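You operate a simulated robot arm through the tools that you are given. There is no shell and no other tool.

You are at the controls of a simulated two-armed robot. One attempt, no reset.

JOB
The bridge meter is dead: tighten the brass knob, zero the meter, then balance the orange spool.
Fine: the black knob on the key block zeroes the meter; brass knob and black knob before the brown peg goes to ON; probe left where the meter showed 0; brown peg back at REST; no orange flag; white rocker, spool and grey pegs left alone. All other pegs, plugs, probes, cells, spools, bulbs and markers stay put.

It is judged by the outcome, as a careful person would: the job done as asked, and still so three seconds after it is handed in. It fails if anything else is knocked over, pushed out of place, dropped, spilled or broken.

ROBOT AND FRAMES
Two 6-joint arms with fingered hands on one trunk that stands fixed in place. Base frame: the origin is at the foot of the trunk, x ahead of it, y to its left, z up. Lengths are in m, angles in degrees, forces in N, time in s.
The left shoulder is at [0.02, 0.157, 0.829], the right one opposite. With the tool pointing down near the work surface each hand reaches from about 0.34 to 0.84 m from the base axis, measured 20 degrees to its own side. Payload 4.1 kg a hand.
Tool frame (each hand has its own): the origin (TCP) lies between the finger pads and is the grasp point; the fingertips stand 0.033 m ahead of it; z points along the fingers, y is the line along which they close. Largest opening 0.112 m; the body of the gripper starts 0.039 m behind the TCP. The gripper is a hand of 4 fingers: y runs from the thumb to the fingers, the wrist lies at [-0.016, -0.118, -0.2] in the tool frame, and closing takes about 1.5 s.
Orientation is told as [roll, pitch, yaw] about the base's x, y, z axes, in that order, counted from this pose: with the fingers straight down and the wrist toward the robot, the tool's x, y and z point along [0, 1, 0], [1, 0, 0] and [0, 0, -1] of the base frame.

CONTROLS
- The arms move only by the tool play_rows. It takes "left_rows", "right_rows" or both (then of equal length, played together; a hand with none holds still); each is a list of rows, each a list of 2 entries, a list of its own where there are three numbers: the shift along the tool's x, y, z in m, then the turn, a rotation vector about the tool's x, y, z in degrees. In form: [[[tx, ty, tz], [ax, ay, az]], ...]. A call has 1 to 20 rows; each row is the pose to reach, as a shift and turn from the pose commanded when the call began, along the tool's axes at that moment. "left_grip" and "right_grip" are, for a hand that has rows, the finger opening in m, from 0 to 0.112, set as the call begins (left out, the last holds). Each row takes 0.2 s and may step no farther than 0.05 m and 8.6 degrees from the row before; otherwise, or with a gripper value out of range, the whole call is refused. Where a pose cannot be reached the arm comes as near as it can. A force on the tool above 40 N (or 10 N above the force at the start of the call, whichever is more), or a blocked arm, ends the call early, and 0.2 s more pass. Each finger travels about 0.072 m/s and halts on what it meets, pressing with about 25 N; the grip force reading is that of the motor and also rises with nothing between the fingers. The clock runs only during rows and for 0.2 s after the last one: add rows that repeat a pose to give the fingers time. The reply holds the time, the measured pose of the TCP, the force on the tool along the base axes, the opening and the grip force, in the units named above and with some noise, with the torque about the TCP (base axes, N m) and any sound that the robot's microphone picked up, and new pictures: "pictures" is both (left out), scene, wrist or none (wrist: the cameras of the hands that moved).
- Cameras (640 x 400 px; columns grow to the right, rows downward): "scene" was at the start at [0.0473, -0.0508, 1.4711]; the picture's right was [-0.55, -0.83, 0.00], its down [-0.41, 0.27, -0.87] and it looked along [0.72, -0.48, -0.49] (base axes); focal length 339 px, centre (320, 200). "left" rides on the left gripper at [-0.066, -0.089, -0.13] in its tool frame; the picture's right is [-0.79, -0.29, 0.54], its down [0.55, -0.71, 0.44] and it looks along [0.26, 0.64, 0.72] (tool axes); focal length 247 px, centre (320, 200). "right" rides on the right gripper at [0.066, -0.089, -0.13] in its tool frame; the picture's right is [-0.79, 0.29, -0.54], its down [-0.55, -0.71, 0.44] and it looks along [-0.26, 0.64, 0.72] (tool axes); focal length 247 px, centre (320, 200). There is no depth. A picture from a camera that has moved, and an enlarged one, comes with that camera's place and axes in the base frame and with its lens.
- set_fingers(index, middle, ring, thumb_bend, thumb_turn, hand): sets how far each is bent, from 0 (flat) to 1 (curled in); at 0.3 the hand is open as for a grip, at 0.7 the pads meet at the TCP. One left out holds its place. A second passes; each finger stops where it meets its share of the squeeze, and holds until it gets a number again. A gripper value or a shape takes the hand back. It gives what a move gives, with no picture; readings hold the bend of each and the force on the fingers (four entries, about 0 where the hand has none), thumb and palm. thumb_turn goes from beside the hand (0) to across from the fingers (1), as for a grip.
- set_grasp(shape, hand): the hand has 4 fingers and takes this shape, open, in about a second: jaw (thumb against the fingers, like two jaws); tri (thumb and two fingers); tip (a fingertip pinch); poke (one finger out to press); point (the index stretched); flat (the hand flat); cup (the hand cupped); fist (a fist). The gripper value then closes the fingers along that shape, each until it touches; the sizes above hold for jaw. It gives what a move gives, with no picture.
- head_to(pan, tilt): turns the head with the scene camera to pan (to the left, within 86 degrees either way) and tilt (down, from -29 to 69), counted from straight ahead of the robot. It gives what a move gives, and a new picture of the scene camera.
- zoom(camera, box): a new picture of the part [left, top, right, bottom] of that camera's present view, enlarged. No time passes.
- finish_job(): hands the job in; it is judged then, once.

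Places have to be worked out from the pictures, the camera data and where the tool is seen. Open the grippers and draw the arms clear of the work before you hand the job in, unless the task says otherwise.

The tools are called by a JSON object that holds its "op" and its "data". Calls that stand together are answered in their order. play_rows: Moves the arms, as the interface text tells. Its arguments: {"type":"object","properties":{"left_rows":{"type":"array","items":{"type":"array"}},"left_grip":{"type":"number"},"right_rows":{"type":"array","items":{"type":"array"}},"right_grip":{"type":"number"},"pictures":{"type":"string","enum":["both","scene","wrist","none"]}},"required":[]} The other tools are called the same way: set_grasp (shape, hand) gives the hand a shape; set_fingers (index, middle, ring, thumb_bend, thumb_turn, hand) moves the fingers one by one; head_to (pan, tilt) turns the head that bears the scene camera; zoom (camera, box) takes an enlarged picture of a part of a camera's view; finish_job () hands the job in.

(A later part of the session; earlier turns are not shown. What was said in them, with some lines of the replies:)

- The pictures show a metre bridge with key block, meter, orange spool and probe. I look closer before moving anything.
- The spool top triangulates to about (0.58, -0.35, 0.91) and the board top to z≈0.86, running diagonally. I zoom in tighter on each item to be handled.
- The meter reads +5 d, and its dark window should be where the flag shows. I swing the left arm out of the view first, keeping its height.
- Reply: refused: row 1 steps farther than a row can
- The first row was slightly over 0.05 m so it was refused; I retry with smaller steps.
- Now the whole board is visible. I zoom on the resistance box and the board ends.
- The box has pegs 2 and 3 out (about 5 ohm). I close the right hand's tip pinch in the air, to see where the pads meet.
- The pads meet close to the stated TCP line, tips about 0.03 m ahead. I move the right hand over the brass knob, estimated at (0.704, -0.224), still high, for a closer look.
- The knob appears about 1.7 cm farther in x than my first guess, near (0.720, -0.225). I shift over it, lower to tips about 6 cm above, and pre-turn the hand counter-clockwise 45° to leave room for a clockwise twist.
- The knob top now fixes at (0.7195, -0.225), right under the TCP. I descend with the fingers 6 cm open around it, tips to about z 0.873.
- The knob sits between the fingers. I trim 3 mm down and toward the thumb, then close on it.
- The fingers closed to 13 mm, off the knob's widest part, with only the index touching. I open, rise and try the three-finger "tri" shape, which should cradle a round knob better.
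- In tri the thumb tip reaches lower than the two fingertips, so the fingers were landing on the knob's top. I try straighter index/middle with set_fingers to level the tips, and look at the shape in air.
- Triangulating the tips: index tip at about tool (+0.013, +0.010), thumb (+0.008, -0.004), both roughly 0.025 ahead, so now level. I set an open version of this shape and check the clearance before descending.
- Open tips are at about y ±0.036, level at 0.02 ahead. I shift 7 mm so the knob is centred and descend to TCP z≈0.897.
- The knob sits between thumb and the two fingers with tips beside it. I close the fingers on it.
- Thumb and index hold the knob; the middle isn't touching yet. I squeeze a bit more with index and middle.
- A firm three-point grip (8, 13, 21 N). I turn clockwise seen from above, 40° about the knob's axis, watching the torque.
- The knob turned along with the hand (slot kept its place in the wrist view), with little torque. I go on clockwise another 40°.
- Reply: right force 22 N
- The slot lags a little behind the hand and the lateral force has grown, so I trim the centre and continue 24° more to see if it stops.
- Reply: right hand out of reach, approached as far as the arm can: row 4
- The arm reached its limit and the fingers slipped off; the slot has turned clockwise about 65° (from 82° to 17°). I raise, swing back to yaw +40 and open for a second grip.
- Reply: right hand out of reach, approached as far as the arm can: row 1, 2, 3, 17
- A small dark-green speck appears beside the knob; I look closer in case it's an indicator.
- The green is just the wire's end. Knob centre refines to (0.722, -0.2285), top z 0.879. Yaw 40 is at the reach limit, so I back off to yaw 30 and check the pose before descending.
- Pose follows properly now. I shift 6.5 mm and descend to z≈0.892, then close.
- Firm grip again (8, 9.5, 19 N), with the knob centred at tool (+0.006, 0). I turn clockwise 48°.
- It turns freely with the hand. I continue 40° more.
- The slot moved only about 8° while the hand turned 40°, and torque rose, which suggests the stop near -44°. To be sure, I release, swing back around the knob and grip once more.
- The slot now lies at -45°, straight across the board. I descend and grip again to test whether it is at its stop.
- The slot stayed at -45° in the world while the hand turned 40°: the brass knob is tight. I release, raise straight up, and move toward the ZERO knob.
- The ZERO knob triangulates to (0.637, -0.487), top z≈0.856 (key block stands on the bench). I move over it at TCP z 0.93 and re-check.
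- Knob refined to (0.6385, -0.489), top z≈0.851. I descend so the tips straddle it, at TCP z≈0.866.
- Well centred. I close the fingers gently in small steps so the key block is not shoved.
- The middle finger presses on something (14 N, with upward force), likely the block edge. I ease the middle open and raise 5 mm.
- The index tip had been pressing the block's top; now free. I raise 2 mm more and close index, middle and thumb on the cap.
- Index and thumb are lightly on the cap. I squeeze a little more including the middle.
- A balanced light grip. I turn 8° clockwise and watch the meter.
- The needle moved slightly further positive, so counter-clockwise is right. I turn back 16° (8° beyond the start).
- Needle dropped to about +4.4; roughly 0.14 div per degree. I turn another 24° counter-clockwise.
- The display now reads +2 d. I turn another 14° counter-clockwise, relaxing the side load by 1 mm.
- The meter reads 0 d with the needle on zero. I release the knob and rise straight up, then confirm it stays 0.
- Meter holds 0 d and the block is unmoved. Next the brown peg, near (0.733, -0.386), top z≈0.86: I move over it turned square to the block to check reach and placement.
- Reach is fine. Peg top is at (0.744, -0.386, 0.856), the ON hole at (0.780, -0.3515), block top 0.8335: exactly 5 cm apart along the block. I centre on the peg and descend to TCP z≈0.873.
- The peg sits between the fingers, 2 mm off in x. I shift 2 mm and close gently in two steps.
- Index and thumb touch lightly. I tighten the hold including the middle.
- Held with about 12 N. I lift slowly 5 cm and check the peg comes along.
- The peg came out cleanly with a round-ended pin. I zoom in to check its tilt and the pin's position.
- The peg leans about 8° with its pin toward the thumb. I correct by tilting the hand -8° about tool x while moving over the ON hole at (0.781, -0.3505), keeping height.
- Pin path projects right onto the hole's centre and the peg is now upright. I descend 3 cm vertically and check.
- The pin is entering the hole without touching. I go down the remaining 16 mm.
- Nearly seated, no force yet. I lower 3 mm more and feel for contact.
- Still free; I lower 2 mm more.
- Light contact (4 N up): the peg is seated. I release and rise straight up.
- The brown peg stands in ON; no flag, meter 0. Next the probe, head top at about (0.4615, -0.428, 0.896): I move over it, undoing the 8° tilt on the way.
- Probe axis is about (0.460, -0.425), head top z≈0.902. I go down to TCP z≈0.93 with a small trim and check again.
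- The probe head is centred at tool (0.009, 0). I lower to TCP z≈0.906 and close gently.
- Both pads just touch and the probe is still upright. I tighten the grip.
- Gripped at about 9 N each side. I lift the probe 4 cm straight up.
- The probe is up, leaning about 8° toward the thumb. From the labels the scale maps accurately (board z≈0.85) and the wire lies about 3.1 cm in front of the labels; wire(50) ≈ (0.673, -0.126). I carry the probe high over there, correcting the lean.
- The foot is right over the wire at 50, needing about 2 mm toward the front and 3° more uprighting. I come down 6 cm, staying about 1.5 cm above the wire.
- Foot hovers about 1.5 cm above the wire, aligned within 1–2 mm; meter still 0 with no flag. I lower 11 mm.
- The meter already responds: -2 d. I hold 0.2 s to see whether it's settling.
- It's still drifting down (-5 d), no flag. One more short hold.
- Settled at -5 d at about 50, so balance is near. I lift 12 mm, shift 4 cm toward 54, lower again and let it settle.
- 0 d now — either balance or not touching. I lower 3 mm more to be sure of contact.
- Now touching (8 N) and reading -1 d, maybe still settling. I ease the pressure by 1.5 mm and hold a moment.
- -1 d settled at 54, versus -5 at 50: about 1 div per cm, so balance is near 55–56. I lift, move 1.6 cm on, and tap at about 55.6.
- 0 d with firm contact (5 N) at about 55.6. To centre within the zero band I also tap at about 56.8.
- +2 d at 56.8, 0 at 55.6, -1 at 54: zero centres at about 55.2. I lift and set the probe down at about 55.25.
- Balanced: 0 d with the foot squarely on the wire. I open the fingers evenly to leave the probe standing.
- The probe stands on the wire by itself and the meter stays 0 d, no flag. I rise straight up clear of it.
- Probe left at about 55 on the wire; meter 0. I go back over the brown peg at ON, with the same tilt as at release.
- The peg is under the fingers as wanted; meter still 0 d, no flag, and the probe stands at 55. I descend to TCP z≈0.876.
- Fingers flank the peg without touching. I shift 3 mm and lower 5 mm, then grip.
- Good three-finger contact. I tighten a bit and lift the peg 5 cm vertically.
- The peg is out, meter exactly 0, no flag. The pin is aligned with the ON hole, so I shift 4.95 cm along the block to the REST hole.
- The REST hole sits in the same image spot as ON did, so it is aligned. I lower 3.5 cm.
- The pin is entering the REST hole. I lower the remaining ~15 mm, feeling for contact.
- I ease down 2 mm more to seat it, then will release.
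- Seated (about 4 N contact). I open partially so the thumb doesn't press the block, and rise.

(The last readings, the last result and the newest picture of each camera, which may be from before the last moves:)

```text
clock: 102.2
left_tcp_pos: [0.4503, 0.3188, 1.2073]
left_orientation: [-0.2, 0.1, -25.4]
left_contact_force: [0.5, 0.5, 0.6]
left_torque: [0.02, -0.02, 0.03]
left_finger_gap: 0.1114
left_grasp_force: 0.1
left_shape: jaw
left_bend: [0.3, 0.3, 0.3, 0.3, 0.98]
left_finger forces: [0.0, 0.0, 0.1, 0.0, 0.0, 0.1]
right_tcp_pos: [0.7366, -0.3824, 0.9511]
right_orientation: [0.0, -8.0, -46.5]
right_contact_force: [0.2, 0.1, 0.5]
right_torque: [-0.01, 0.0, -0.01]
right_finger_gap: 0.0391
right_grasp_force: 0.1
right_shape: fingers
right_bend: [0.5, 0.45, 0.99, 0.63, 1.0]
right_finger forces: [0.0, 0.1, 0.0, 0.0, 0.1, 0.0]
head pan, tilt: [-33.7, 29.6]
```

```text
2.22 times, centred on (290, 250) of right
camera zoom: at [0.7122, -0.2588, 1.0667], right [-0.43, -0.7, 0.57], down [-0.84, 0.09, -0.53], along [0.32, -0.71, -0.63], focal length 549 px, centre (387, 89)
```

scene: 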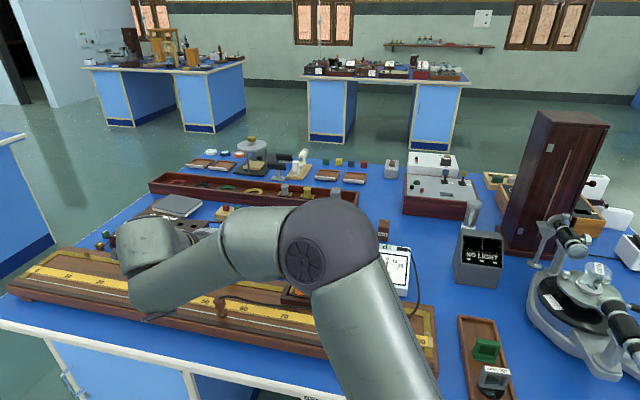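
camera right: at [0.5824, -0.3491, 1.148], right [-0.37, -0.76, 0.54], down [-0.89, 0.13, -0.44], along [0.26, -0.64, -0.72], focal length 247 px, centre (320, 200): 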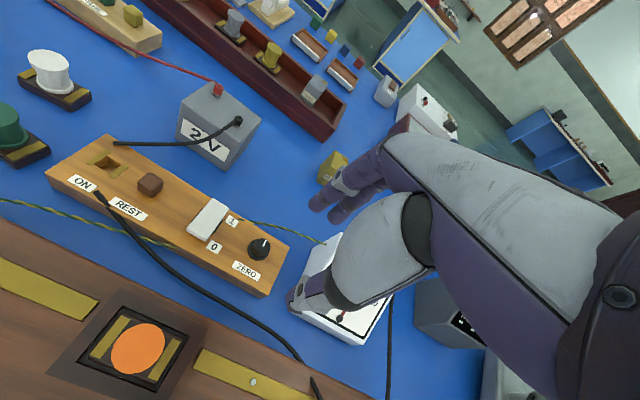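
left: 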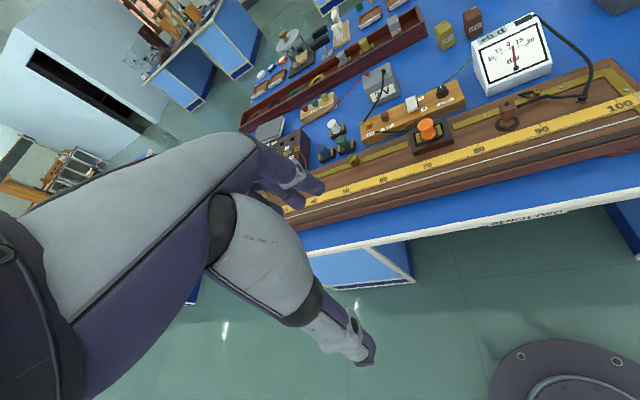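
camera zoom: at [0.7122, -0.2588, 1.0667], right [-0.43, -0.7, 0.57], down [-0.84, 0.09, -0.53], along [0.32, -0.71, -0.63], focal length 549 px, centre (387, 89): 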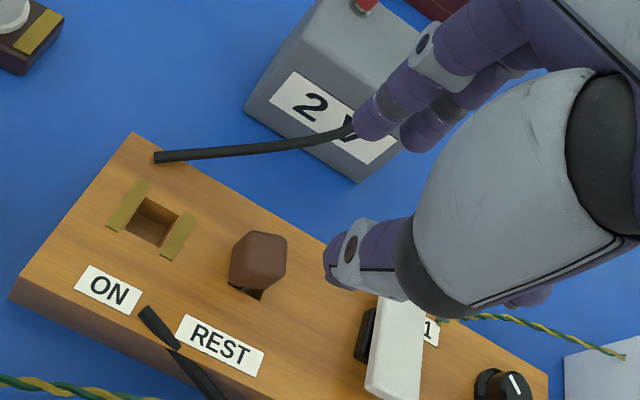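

The peg is in REST. I check how it sits.

{"op": "zoom", "data": {"camera": "right", "box": [235, 225, 305, 285]}}

{"op": "play_rows", "data": {"right_rows": [[[-0.01, -0.035, -0.02], [2, 0, 0]], [[-0.03, -0.07, -0.045], [4, 0, 0]], [[-0.055, -0.1, -0.07], [6, 0, 0]], [[-0.085, -0.13, -0.09], [8, 0, 0]], [[-0.115, -0.16, -0.11], [8, 0, 0]], [[-0.145, -0.185, -0.13], [8, 0, 0]], [[-0.175, -0.21, -0.15], [8, 0, 0]], [[-0.205, -0.235, -0.17], [8, 0, 0]]], "pictures": "scene"}}

{"op": "zoom", "data": {"camera": "scene", "box": [220, 220, 340, 300]}}

```text
6.67 times, centred on (270, 255) of right
camera zoom: at [0.7122, -0.2588, 1.0667], right [-0.43, -0.7, 0.57], down [-0.84, 0.09, -0.53], along [0.32, -0.71, -0.63], focal length 1646 px, centre (653, -167)
```

zoom: 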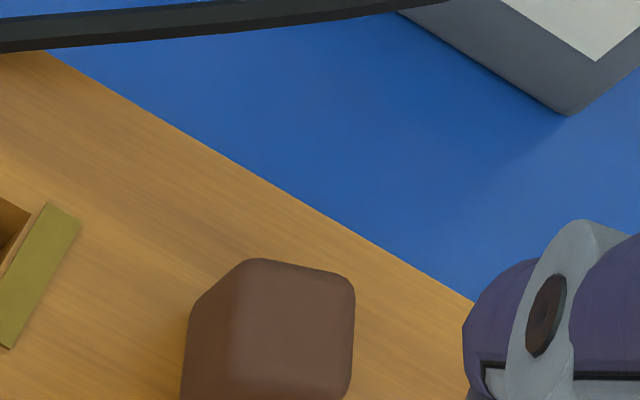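

```text
clock: 104.0
left_tcp_pos: [0.4519, 0.32, 1.206]
left_orientation: [-0.1, 0.1, -25.5]
left_contact_force: [0.4, -0.1, -0.5]
left_torque: [-0.01, 0.05, -0.02]
left_finger_gap: 0.112
left_grasp_force: 0.1
left_shape: jaw
left_bend: [0.3, 0.3, 0.3, 0.3, 0.98]
left_finger forces: [0.1, 0.0, 0.0, 0.0, 0.0, 0.0]
right_tcp_pos: [0.4116, -0.3357, 1.0874]
right_orientation: [-0.1, 0.1, -46.4]
right_contact_force: [-0.5, 0.9, 0.0]
right_torque: [-0.01, 0.02, -0.02]
right_finger_gap: 0.0391
right_grasp_force: 0.1
right_shape: fingers
right_bend: [0.5, 0.45, 0.99, 0.63, 1.0]
right_finger forces: [0.0, 0.0, 0.0, 0.1, 0.1, 0.0]
head pan, tilt: [-33.7, 29.6]
```

scene: 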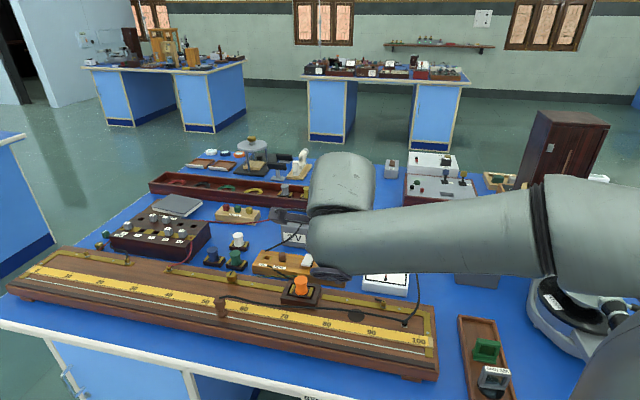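

```text
5.00 times, centred on (280, 260) of scene
camera zoom: at [0.0479, -0.0507, 1.4711], right [-0.55, -0.83, 0.0], down [-0.41, 0.27, -0.87], along [0.72, -0.48, -0.49], focal length 1694 px, centre (520, -100)
```

zoom: 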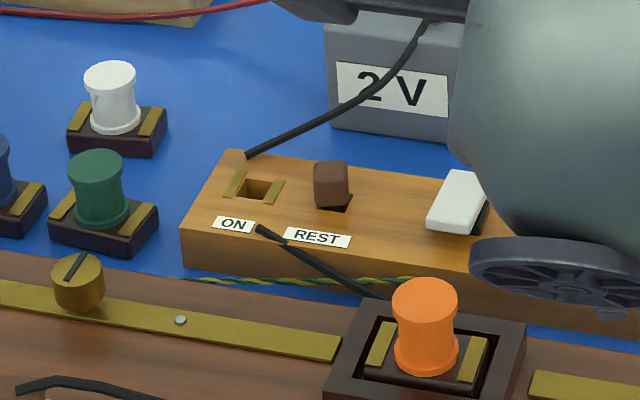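

The peg looks a little tilted in REST. I zoom in on it.

{"op": "zoom", "data": {"camera": "scene", "box": [268, 244, 304, 268]}}

{"op": "zoom", "data": {"camera": "scene", "box": [190, 280, 310, 350]}}

```text
16.00 times, centred on (286, 256) of scene
camera zoom: at [0.0479, -0.0507, 1.4711], right [-0.55, -0.83, 0.0], down [-0.41, 0.27, -0.87], along [0.72, -0.48, -0.49], focal length 5420 px, centre (864, -696)
```

zoom: 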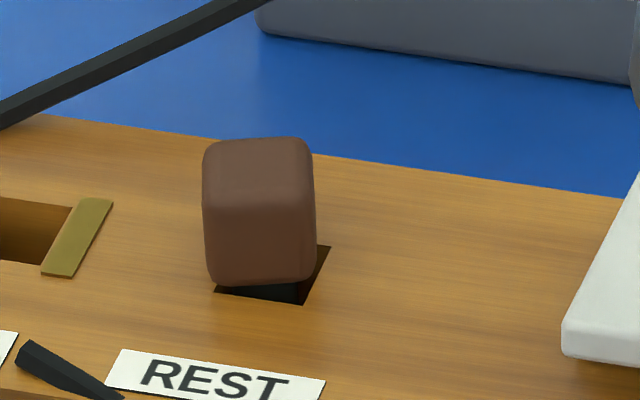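

```text
5.33 times, centred on (250, 315) of scene
camera zoom: at [0.0479, -0.0507, 1.4711], right [-0.55, -0.83, 0.0], down [-0.41, 0.27, -0.87], along [0.72, -0.48, -0.49], focal length 1806 px, centre (693, -413)
```

zoom: 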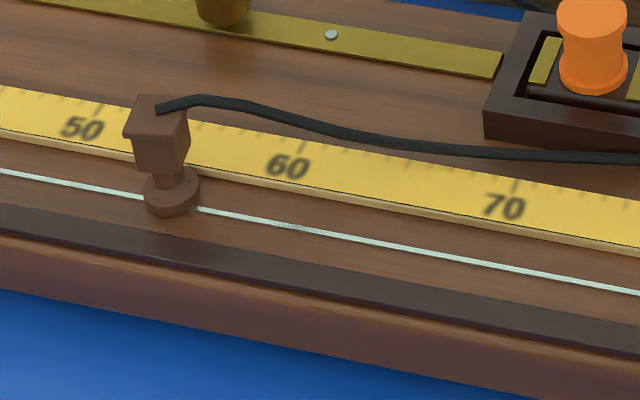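

The peg is in REST but sits slightly raised and skewed. I return above it with fingertips closed to press it home gently from the top.

{"op": "set_fingers", "data": {"hand": "right", "index": 0.63, "middle": 0.6, "thumb_bend": 0.76}}

{"op": "play_rows", "data": {"right_rows": [[[0.022, 0.029, 0.0], [0, 0, 0]], [[0.044, 0.058, 0.01], [0, 0, 0]], [[0.066, 0.087, 0.025], [0, 0, 0]], [[0.0875, 0.1157, 0.04], [0, 0, 0]], [[0.11, 0.1447, 0.06], [0, 0, 0]], [[0.131, 0.1736, 0.08], [0, 0, 0]], [[0.153, 0.2025, 0.1], [0, 0, 0]], [[0.175, 0.2315, 0.12], [0, 0, 0]], [[0.1969, 0.2604, 0.142], [0, 0, 0]]], "pictures": "none"}}

{"op": "zoom", "data": {"camera": "right", "box": [200, 180, 360, 300]}}

```text
clock: 105.0
left_tcp_pos: [0.451, 0.3184, 1.2067]
left_orientation: [0.0, 0.0, -25.6]
left_contact_force: [-0.3, 0.3, 0.7]
left_torque: [-0.02, -0.01, 0.01]
left_finger_gap: 0.1117
left_grasp_force: 0.1
left_shape: jaw
left_bend: [0.3, 0.3, 0.3, 0.3, 0.98]
left_finger forces: [0.1, 0.0, 0.1, 0.1, 0.0, 0.1]
right_tcp_pos: [0.4106, -0.336, 1.0869]
right_orientation: [0.0, 0.0, -46.3]
right_contact_force: [-0.4, -0.1, -0.8]
right_torque: [-0.01, -0.01, -0.02]
right_finger_gap: 0.0015
right_grasp_force: 0.1
right_shape: fingers
right_bend: [0.63, 0.6, 0.99, 0.76, 1.0]
right_finger forces: [0.0, 0.1, 0.0, 0.0, 0.0, 0.0]
head pan, tilt: [-33.7, 29.6]
```

```text
clock: 107.0
left_tcp_pos: [0.45, 0.3192, 1.2083]
left_orientation: [0.0, -0.1, -25.5]
left_contact_force: [-0.5, 0.4, 0.1]
left_torque: [-0.02, -0.06, 0.02]
left_finger_gap: 0.1117
left_grasp_force: 0.0
left_shape: jaw
left_bend: [0.3, 0.3, 0.3, 0.3, 0.98]
left_finger forces: [0.0, 0.0, 0.1, 0.0, 0.0, 0.1]
right_tcp_pos: [0.7323, -0.3911, 0.9453]
right_orientation: [0.0, -0.1, -46.5]
right_contact_force: [-0.8, -0.7, 1.0]
right_torque: [0.01, -0.03, -0.01]
right_finger_gap: 0.0017
right_grasp_force: 0.0
right_shape: fingers
right_bend: [0.63, 0.6, 0.99, 0.76, 1.0]
right_finger forces: [0.0, 0.0, 0.0, 0.0, 0.0, 0.1]
head pan, tilt: [-33.7, 29.6]
```

```text
3.33 times, centred on (280, 240) of right
camera zoom: at [0.7204, -0.2796, 1.0748], right [-0.38, -0.75, 0.54], down [-0.89, 0.13, -0.44], along [0.26, -0.64, -0.72], focal length 823 px, centre (453, 67)
```

zoom: 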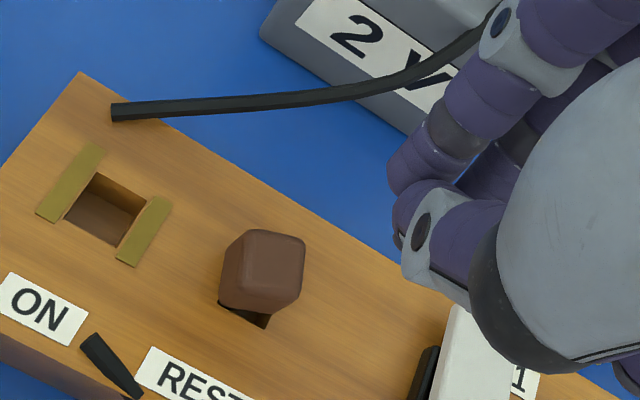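

From above, the peg head is turned and shifted about 3–4 mm off the hole centre. I position the closed tips above it and approach.

{"op": "play_rows", "data": {"right_rows": [[[0.0065, 0, 0.015], [0, 0, 0]], [[0.0065, 0, 0.03], [0, 0, 0]], [[0.0065, 0, 0.042], [0, 0, 0]]], "pictures": "none"}}

{"op": "zoom", "data": {"camera": "right", "box": [200, 180, 360, 300]}}

```text
clock: 107.8
left_tcp_pos: [0.4503, 0.3203, 1.2074]
left_orientation: [-0.1, 0.1, -25.5]
left_contact_force: [0.8, 0.3, 0.1]
left_torque: [-0.01, 0.03, -0.03]
left_finger_gap: 0.112
left_grasp_force: 0.0
left_shape: jaw
left_bend: [0.3, 0.3, 0.3, 0.3, 0.98]
left_finger forces: [0.0, 0.0, 0.0, 0.0, 0.0, 0.0]
right_tcp_pos: [0.7396, -0.3844, 0.9015]
right_orientation: [0.0, 0.0, -46.5]
right_contact_force: [0.2, 0.5, 0.1]
right_torque: [-0.05, 0.0, 0.0]
right_finger_gap: 0.0018
right_grasp_force: 0.1
right_shape: fingers
right_bend: [0.63, 0.6, 0.99, 0.76, 1.0]
right_finger forces: [0.0, 0.1, 0.0, 0.0, 0.0, 0.0]
head pan, tilt: [-33.7, 29.6]
```

```text
3.33 times, centred on (280, 240) of right
camera zoom: at [0.7257, -0.2745, 1.0314], right [-0.38, -0.75, 0.54], down [-0.89, 0.13, -0.43], along [0.26, -0.64, -0.72], focal length 823 px, centre (453, 67)
```

zoom: 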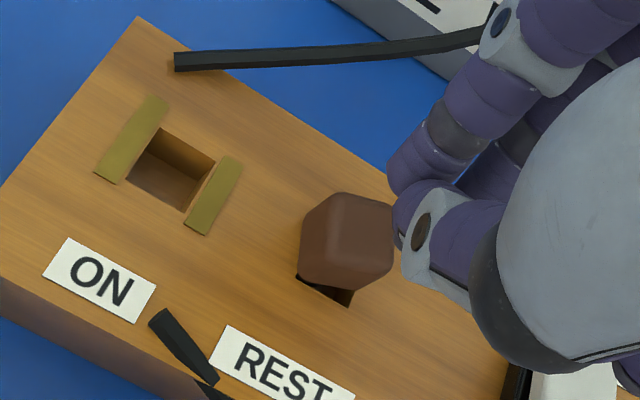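

The tips would land near the peg's right edge; I shift 3 mm left and 4 mm toward the front and lower gently.

{"op": "play_rows", "data": {"right_rows": [[[0.003, -0.004, 0.002], [0, 0, 0]], [[0.003, -0.004, 0.005], [0, 0, 0]], [[0.003, -0.004, 0.007], [0, 0, 0]]], "pictures": "none"}}

{"op": "zoom", "data": {"camera": "right", "box": [200, 180, 360, 300]}}

```text
clock: 108.6
left_tcp_pos: [0.4511, 0.3197, 1.2071]
left_orientation: [-0.2, 0.1, -25.5]
left_contact_force: [-0.6, 0.2, -0.1]
left_torque: [-0.03, 0.0, -0.02]
left_finger_gap: 0.1117
left_grasp_force: 0.0
left_shape: jaw
left_bend: [0.3, 0.3, 0.3, 0.3, 0.98]
left_finger forces: [0.0, 0.1, 0.0, 0.1, 0.0, 0.0]
right_tcp_pos: [0.7379, -0.3792, 0.8963]
right_orientation: [0.0, 0.1, -46.4]
right_contact_force: [-1.4, 1.1, -0.3]
right_torque: [0.03, 0.0, 0.01]
right_finger_gap: 0.0016
right_grasp_force: 0.1
right_shape: fingers
right_bend: [0.63, 0.6, 0.99, 0.76, 1.0]
right_finger forces: [0.0, 0.1, 0.0, 0.0, 0.0, 0.0]
head pan, tilt: [-33.7, 29.6]
```

```text
3.33 times, centred on (280, 240) of right
camera zoom: at [0.7256, -0.2698, 1.0249], right [-0.38, -0.75, 0.54], down [-0.89, 0.13, -0.44], along [0.26, -0.64, -0.72], focal length 823 px, centre (453, 67)
```

zoom: 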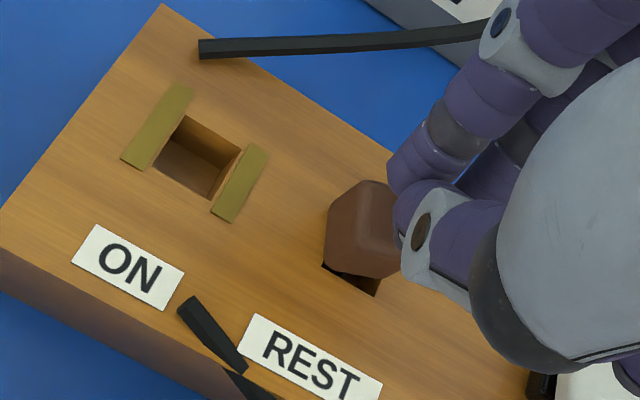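

No contact yet. I continue down in small steps.

{"op": "play_rows", "data": {"right_rows": [[[0.001, 0, 0.0015], [0, 0, 0]], [[0.002, 0, 0.003], [0, 0, 0]], [[0.002, 0, 0.0045], [0, 0, 0]]], "pictures": "none"}}

{"op": "zoom", "data": {"camera": "right", "box": [200, 180, 360, 300]}}

```text
clock: 109.4
left_tcp_pos: [0.4507, 0.3193, 1.2065]
left_orientation: [-0.1, 0.1, -25.5]
left_contact_force: [0.2, -0.1, -0.2]
left_torque: [0.0, 0.02, -0.03]
left_finger_gap: 0.112
left_grasp_force: 0.2
left_shape: jaw
left_bend: [0.3, 0.3, 0.3, 0.3, 0.98]
left_finger forces: [0.1, 0.0, 0.0, 0.0, 0.0, 0.0]
right_tcp_pos: [0.7393, -0.3779, 0.8915]
right_orientation: [0.0, 0.0, -46.4]
right_contact_force: [-0.6, 0.2, 0.4]
right_torque: [0.0, 0.0, -0.03]
right_finger_gap: 0.0015
right_grasp_force: 0.1
right_shape: fingers
right_bend: [0.63, 0.6, 0.99, 0.76, 1.0]
right_finger forces: [0.0, 0.0, 0.0, 0.0, 0.0, 0.0]
head pan, tilt: [-33.7, 29.6]
```

```text
3.33 times, centred on (280, 240) of right
camera zoom: at [0.727, -0.2685, 1.0202], right [-0.38, -0.75, 0.54], down [-0.89, 0.13, -0.44], along [0.26, -0.64, -0.72], focal length 823 px, centre (453, 67)
```

zoom: 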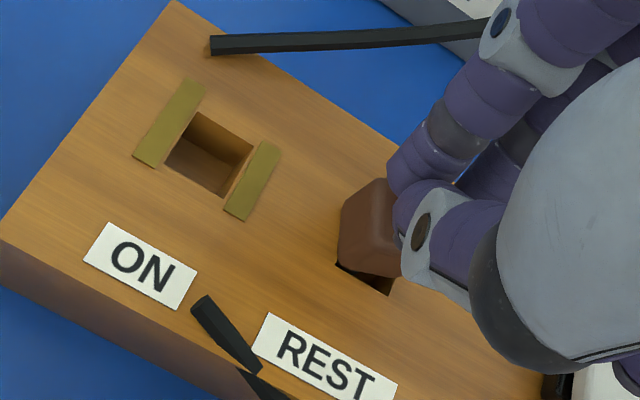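

{"op": "play_rows", "data": {"right_rows": [[[0, 0, 0.0015], [0, 0, 0]], [[0, 0, 0.003], [0, 0, 0]]], "pictures": "none"}}

{"op": "zoom", "data": {"camera": "right", "box": [200, 180, 360, 300]}}

```text
clock: 110.0
left_tcp_pos: [0.4501, 0.3195, 1.2078]
left_orientation: [-0.1, 0.1, -25.6]
left_contact_force: [0.6, 0.1, -0.7]
left_torque: [-0.01, 0.04, -0.02]
left_finger_gap: 0.1117
left_grasp_force: 0.1
left_shape: jaw
left_bend: [0.3, 0.3, 0.3, 0.3, 0.98]
left_finger forces: [0.0, 0.1, 0.0, 0.0, 0.0, 0.1]
right_tcp_pos: [0.7387, -0.3796, 0.8883]
right_orientation: [-0.1, 0.0, -46.5]
right_contact_force: [-0.1, 0.3, -0.3]
right_torque: [0.0, 0.0, 0.0]
right_finger_gap: 0.0015
right_grasp_force: 0.1
right_shape: fingers
right_bend: [0.63, 0.6, 0.99, 0.76, 1.0]
right_finger forces: [0.1, 0.0, 0.0, 0.1, 0.0, 0.0]
head pan, tilt: [-33.7, 29.6]
```

```text
3.33 times, centred on (280, 240) of right
camera zoom: at [0.7269, -0.2689, 1.0172], right [-0.38, -0.75, 0.54], down [-0.89, 0.13, -0.44], along [0.26, -0.64, -0.72], focal length 823 px, centre (453, 67)
```

zoom: 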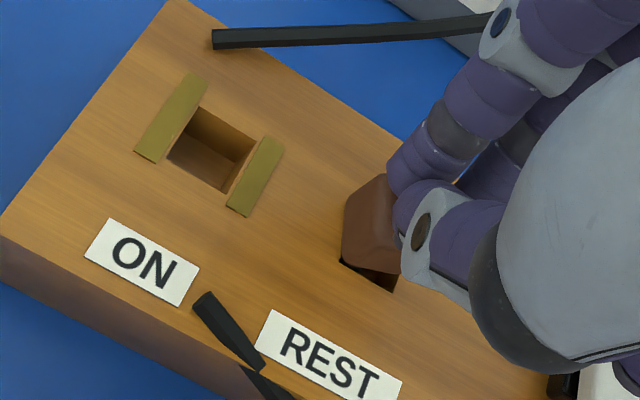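

Tips should be just above the peg's top. I go down in further 1 mm steps.

{"op": "play_rows", "data": {"right_rows": [[[0, 0.001, 0.001], [0, 0, 0]], [[0, 0.002, 0.002], [0, 0, 0]], [[0, 0.002, 0.003], [0, 0, 0]]], "pictures": "none"}}

{"op": "zoom", "data": {"camera": "right", "box": [200, 180, 360, 300]}}

```text
clock: 110.8
left_tcp_pos: [0.4509, 0.3196, 1.2071]
left_orientation: [-0.1, 0.1, -25.5]
left_contact_force: [-0.5, 0.3, -0.2]
left_torque: [0.01, -0.02, 0.0]
left_finger_gap: 0.1115
left_grasp_force: 0.1
left_shape: jaw
left_bend: [0.3, 0.3, 0.3, 0.3, 0.98]
left_finger forces: [0.0, 0.1, 0.0, 0.0, 0.0, 0.0]
right_tcp_pos: [0.7425, -0.3793, 0.887]
right_orientation: [0.1, -0.1, -46.3]
right_contact_force: [0.4, 1.1, 8.6]
right_torque: [-0.08, -0.2, 0.0]
right_finger_gap: 0.0004
right_grasp_force: 4.6
right_shape: fingers
right_bend: [0.64, 0.6, 0.99, 0.76, 1.0]
right_finger forces: [9.6, 0.0, 0.0, 0.1, 0.0, 0.0]
head pan, tilt: [-33.7, 29.6]
```

```text
3.33 times, centred on (280, 240) of right
camera zoom: at [0.7284, -0.2703, 1.0163], right [-0.38, -0.75, 0.54], down [-0.89, 0.13, -0.44], along [0.26, -0.64, -0.72], focal length 823 px, centre (453, 67)
```

zoom: 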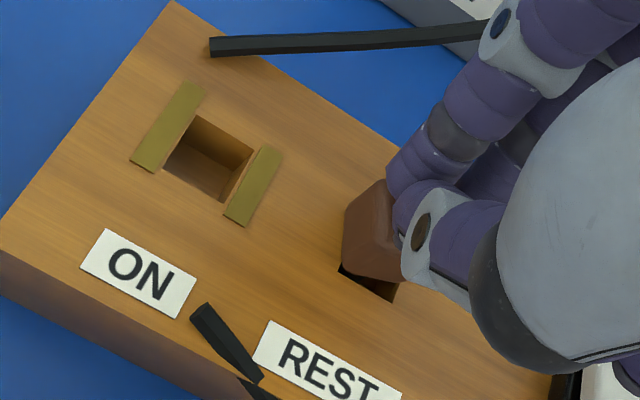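

Pressing with 8.6 N on top doesn't move it: top at about z 0.854, the same as originally, and upright in the zoom, so the peg is fully seated in REST. I rise and withdraw the arm.

{"op": "play_rows", "data": {"right_rows": [[[0, 0, -0.03], [0, 0, 0]], [[0, -0.01, -0.065], [0, 0, 0]], [[-0.022, -0.04, -0.095], [0, 0, 0]], [[-0.045, -0.072, -0.12], [0, 0, 0]], [[-0.07, -0.105, -0.145], [0, 0, 0]], [[-0.095, -0.138, -0.17], [0, 0, 0]], [[-0.12, -0.17, -0.195], [0, 0, 0]], [[-0.15, -0.2, -0.215], [0, 0, 0]], [[-0.18, -0.23, -0.235], [0, 0, 0]], [[-0.21, -0.26, -0.25], [0, 0, 0]], [[-0.24, -0.29, -0.26], [0, 0, 0]], [[-0.27, -0.32, -0.27], [0, 0, 0]]], "pictures": "scene"}}

{"op": "zoom", "data": {"camera": "scene", "box": [268, 244, 304, 268]}}

{"op": "zoom", "data": {"camera": "scene", "box": [190, 215, 430, 350]}}

```text
clock: 113.4
left_tcp_pos: [0.4513, 0.3191, 1.2061]
left_orientation: [0.0, 0.1, -25.5]
left_contact_force: [0.0, -0.2, 0.3]
left_torque: [-0.02, 0.0, 0.01]
left_finger_gap: 0.1118
left_grasp_force: 0.1
left_shape: jaw
left_bend: [0.3, 0.3, 0.3, 0.3, 0.98]
left_finger forces: [0.0, 0.0, 0.0, 0.1, 0.1, 0.0]
right_tcp_pos: [0.3252, -0.3355, 1.1551]
right_orientation: [-0.1, -0.1, -46.4]
right_contact_force: [0.6, 0.7, -1.6]
right_torque: [-0.01, -0.03, 0.01]
right_finger_gap: 0.0016
right_grasp_force: 0.1
right_shape: fingers
right_bend: [0.63, 0.6, 0.99, 0.76, 1.0]
right_finger forces: [0.0, 0.0, 0.1, 0.1, 0.0, 0.1]
head pan, tilt: [-33.7, 29.6]
```

scene: 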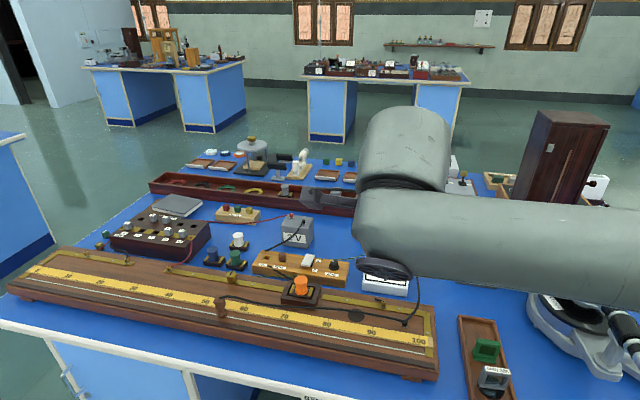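

```text
16.00 times, centred on (286, 256) of scene
camera zoom: at [0.0479, -0.0505, 1.4711], right [-0.55, -0.83, 0.0], down [-0.41, 0.27, -0.87], along [0.72, -0.48, -0.49], focal length 5420 px, centre (864, -696)
```

zoom: 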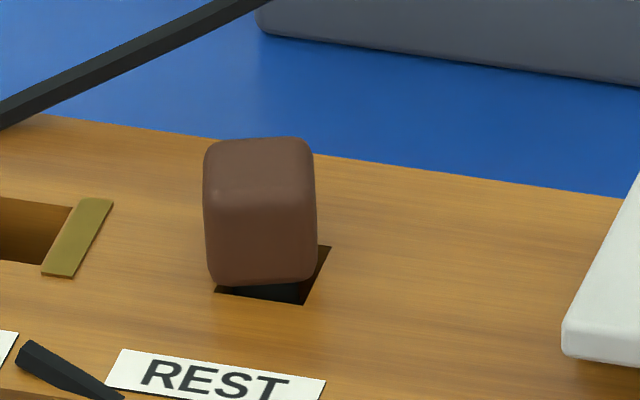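

```text
2.67 times, centred on (310, 282) of scene
camera zoom: at [0.0479, -0.0505, 1.4711], right [-0.55, -0.83, 0.0], down [-0.41, 0.27, -0.87], along [0.72, -0.48, -0.49], focal length 903 px, centre (347, -20)
```

zoom: 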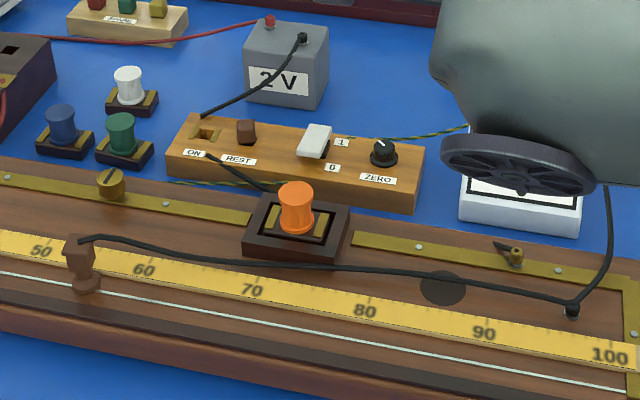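

All in place: peg in REST, probe on the wire near 55. I open the hand and return the right arm to its starting area to see the meter clearly.

{"op": "set_grasp", "data": {"hand": "right", "shape": "jaw"}}

{"op": "play_rows", "data": {"right_rows": [[[-0.0075, 0.037, -0.01], [0, 0, -5.25]], [[-0.015, 0.0745, -0.017], [0, 0, -10.5]], [[-0.022, 0.112, -0.0174], [0, 0, -15.75]], [[-0.0297, 0.149, -0.0174], [0, 0, -21]], [[-0.0297, 0.149, -0.0174], [0, 0, -21]]], "right_grip": 0.112, "pictures": "scene"}}

{"op": "zoom", "data": {"camera": "scene", "box": [340, 230, 430, 300]}}

{"op": "zoom", "data": {"camera": "scene", "box": [190, 215, 430, 350]}}

```text
clock: 114.3
left_tcp_pos: [0.451, 0.3193, 1.2061]
left_orientation: [-0.1, 0.0, -25.5]
left_contact_force: [-1.0, -0.3, -0.1]
left_torque: [0.0, 0.01, 0.01]
left_finger_gap: 0.1116
left_grasp_force: 0.0
left_shape: jaw
left_bend: [0.3, 0.3, 0.3, 0.3, 0.98]
left_finger forces: [0.0, 0.0, 0.1, 0.0, 0.1, 0.0]
right_tcp_pos: [0.3257, -0.3337, 1.1556]
right_orientation: [-0.1, -0.1, -46.5]
right_contact_force: [-0.1, 0.7, 0.2]
right_torque: [0.0, 0.0, 0.01]
right_finger_gap: 0.1117
right_grasp_force: 0.2
right_shape: jaw
right_bend: [0.3, 0.3, 0.3, 0.3, 0.98]
right_finger forces: [0.0, 0.1, 0.0, 0.0, 0.0, 0.1]
head pan, tilt: [-33.7, 29.6]
```

```text
clock: 115.5
left_tcp_pos: [0.4501, 0.3206, 1.2079]
left_orientation: [-0.2, 0.1, -25.6]
left_contact_force: [0.3, 0.0, 0.0]
left_torque: [-0.03, 0.0, 0.02]
left_finger_gap: 0.1118
left_grasp_force: 0.2
left_shape: jaw
left_bend: [0.3, 0.3, 0.3, 0.3, 0.98]
left_finger forces: [0.0, 0.1, 0.0, 0.1, 0.0, 0.0]
right_tcp_pos: [0.4055, -0.4627, 1.1725]
right_orientation: [0.0, -0.1, -25.5]
right_contact_force: [0.3, -0.5, 0.1]
right_torque: [-0.01, 0.01, 0.01]
right_finger_gap: 0.1119
right_grasp_force: 0.1
right_shape: jaw
right_bend: [0.3, 0.3, 0.3, 0.3, 0.98]
right_finger forces: [0.0, 0.0, 0.0, 0.0, 0.0, 0.0]
head pan, tilt: [-33.7, 29.6]
```

scene: 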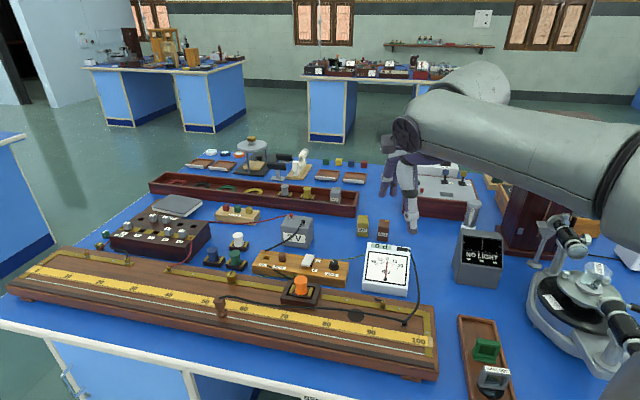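

```text
5.71 times, centred on (385, 265) of scene
camera zoom: at [0.0472, -0.0507, 1.4711], right [-0.55, -0.83, 0.0], down [-0.41, 0.27, -0.87], along [0.72, -0.48, -0.49], focal length 1936 px, centre (-51, -171)
```

zoom: 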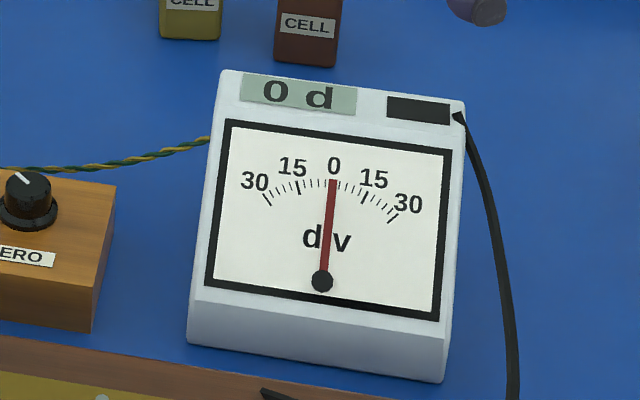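

```text
2.67 times, centred on (310, 282) of scene
camera zoom: at [0.0472, -0.0507, 1.4711], right [-0.55, -0.83, 0.0], down [-0.41, 0.27, -0.87], along [0.72, -0.48, -0.49], focal length 903 px, centre (347, -20)
```

zoom: 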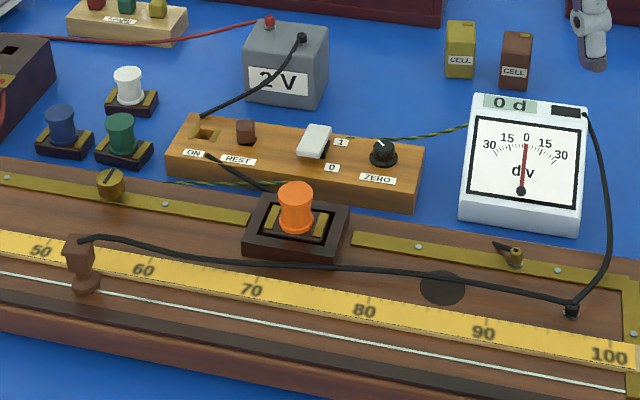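

The brass knob is tight and the meter reads 0 d with no flag. The probe stands at the balance point near 55, and the brown peg is back at REST. Rocker, spool and grey pegs are untouched and both arms are clear, so I hand the job in.

{"op": "finish_job", "data": {}}

```text
The job is handed in.
```

The bridge is working again and the orange spool is balanced: the probe stands on the wire at about 55 on the scale, where the meter read 0. I have handed the job in, but no verdict came back.

- **Brass knob:** I turned it clockwise about 127° to its stop. A further turn of the hand did not move it.
- **Meter:** it read +5 at the start. I brought it to 0 with the black ZERO knob before the brown peg went to ON.
- **Balance:** I lifted the probe between touches and did not drag it. It read -5 at 50, -1 at 54, +2 at about 56.8 and 0 at about 55.6. I set it down near 55.2, the middle of the zero band, and the meter stayed at 0 after I let go.
- **Brown peg:** it is back in REST and upright. It sits turned slightly and a few millimetres off the hole's centre; pressing on top with about 9 N did not move it.
- **Left alone:** no orange flag showed in any meter picture I checked. The white rocker, the spool and the grey pegs were not touched, and both arms are clear with hands open.
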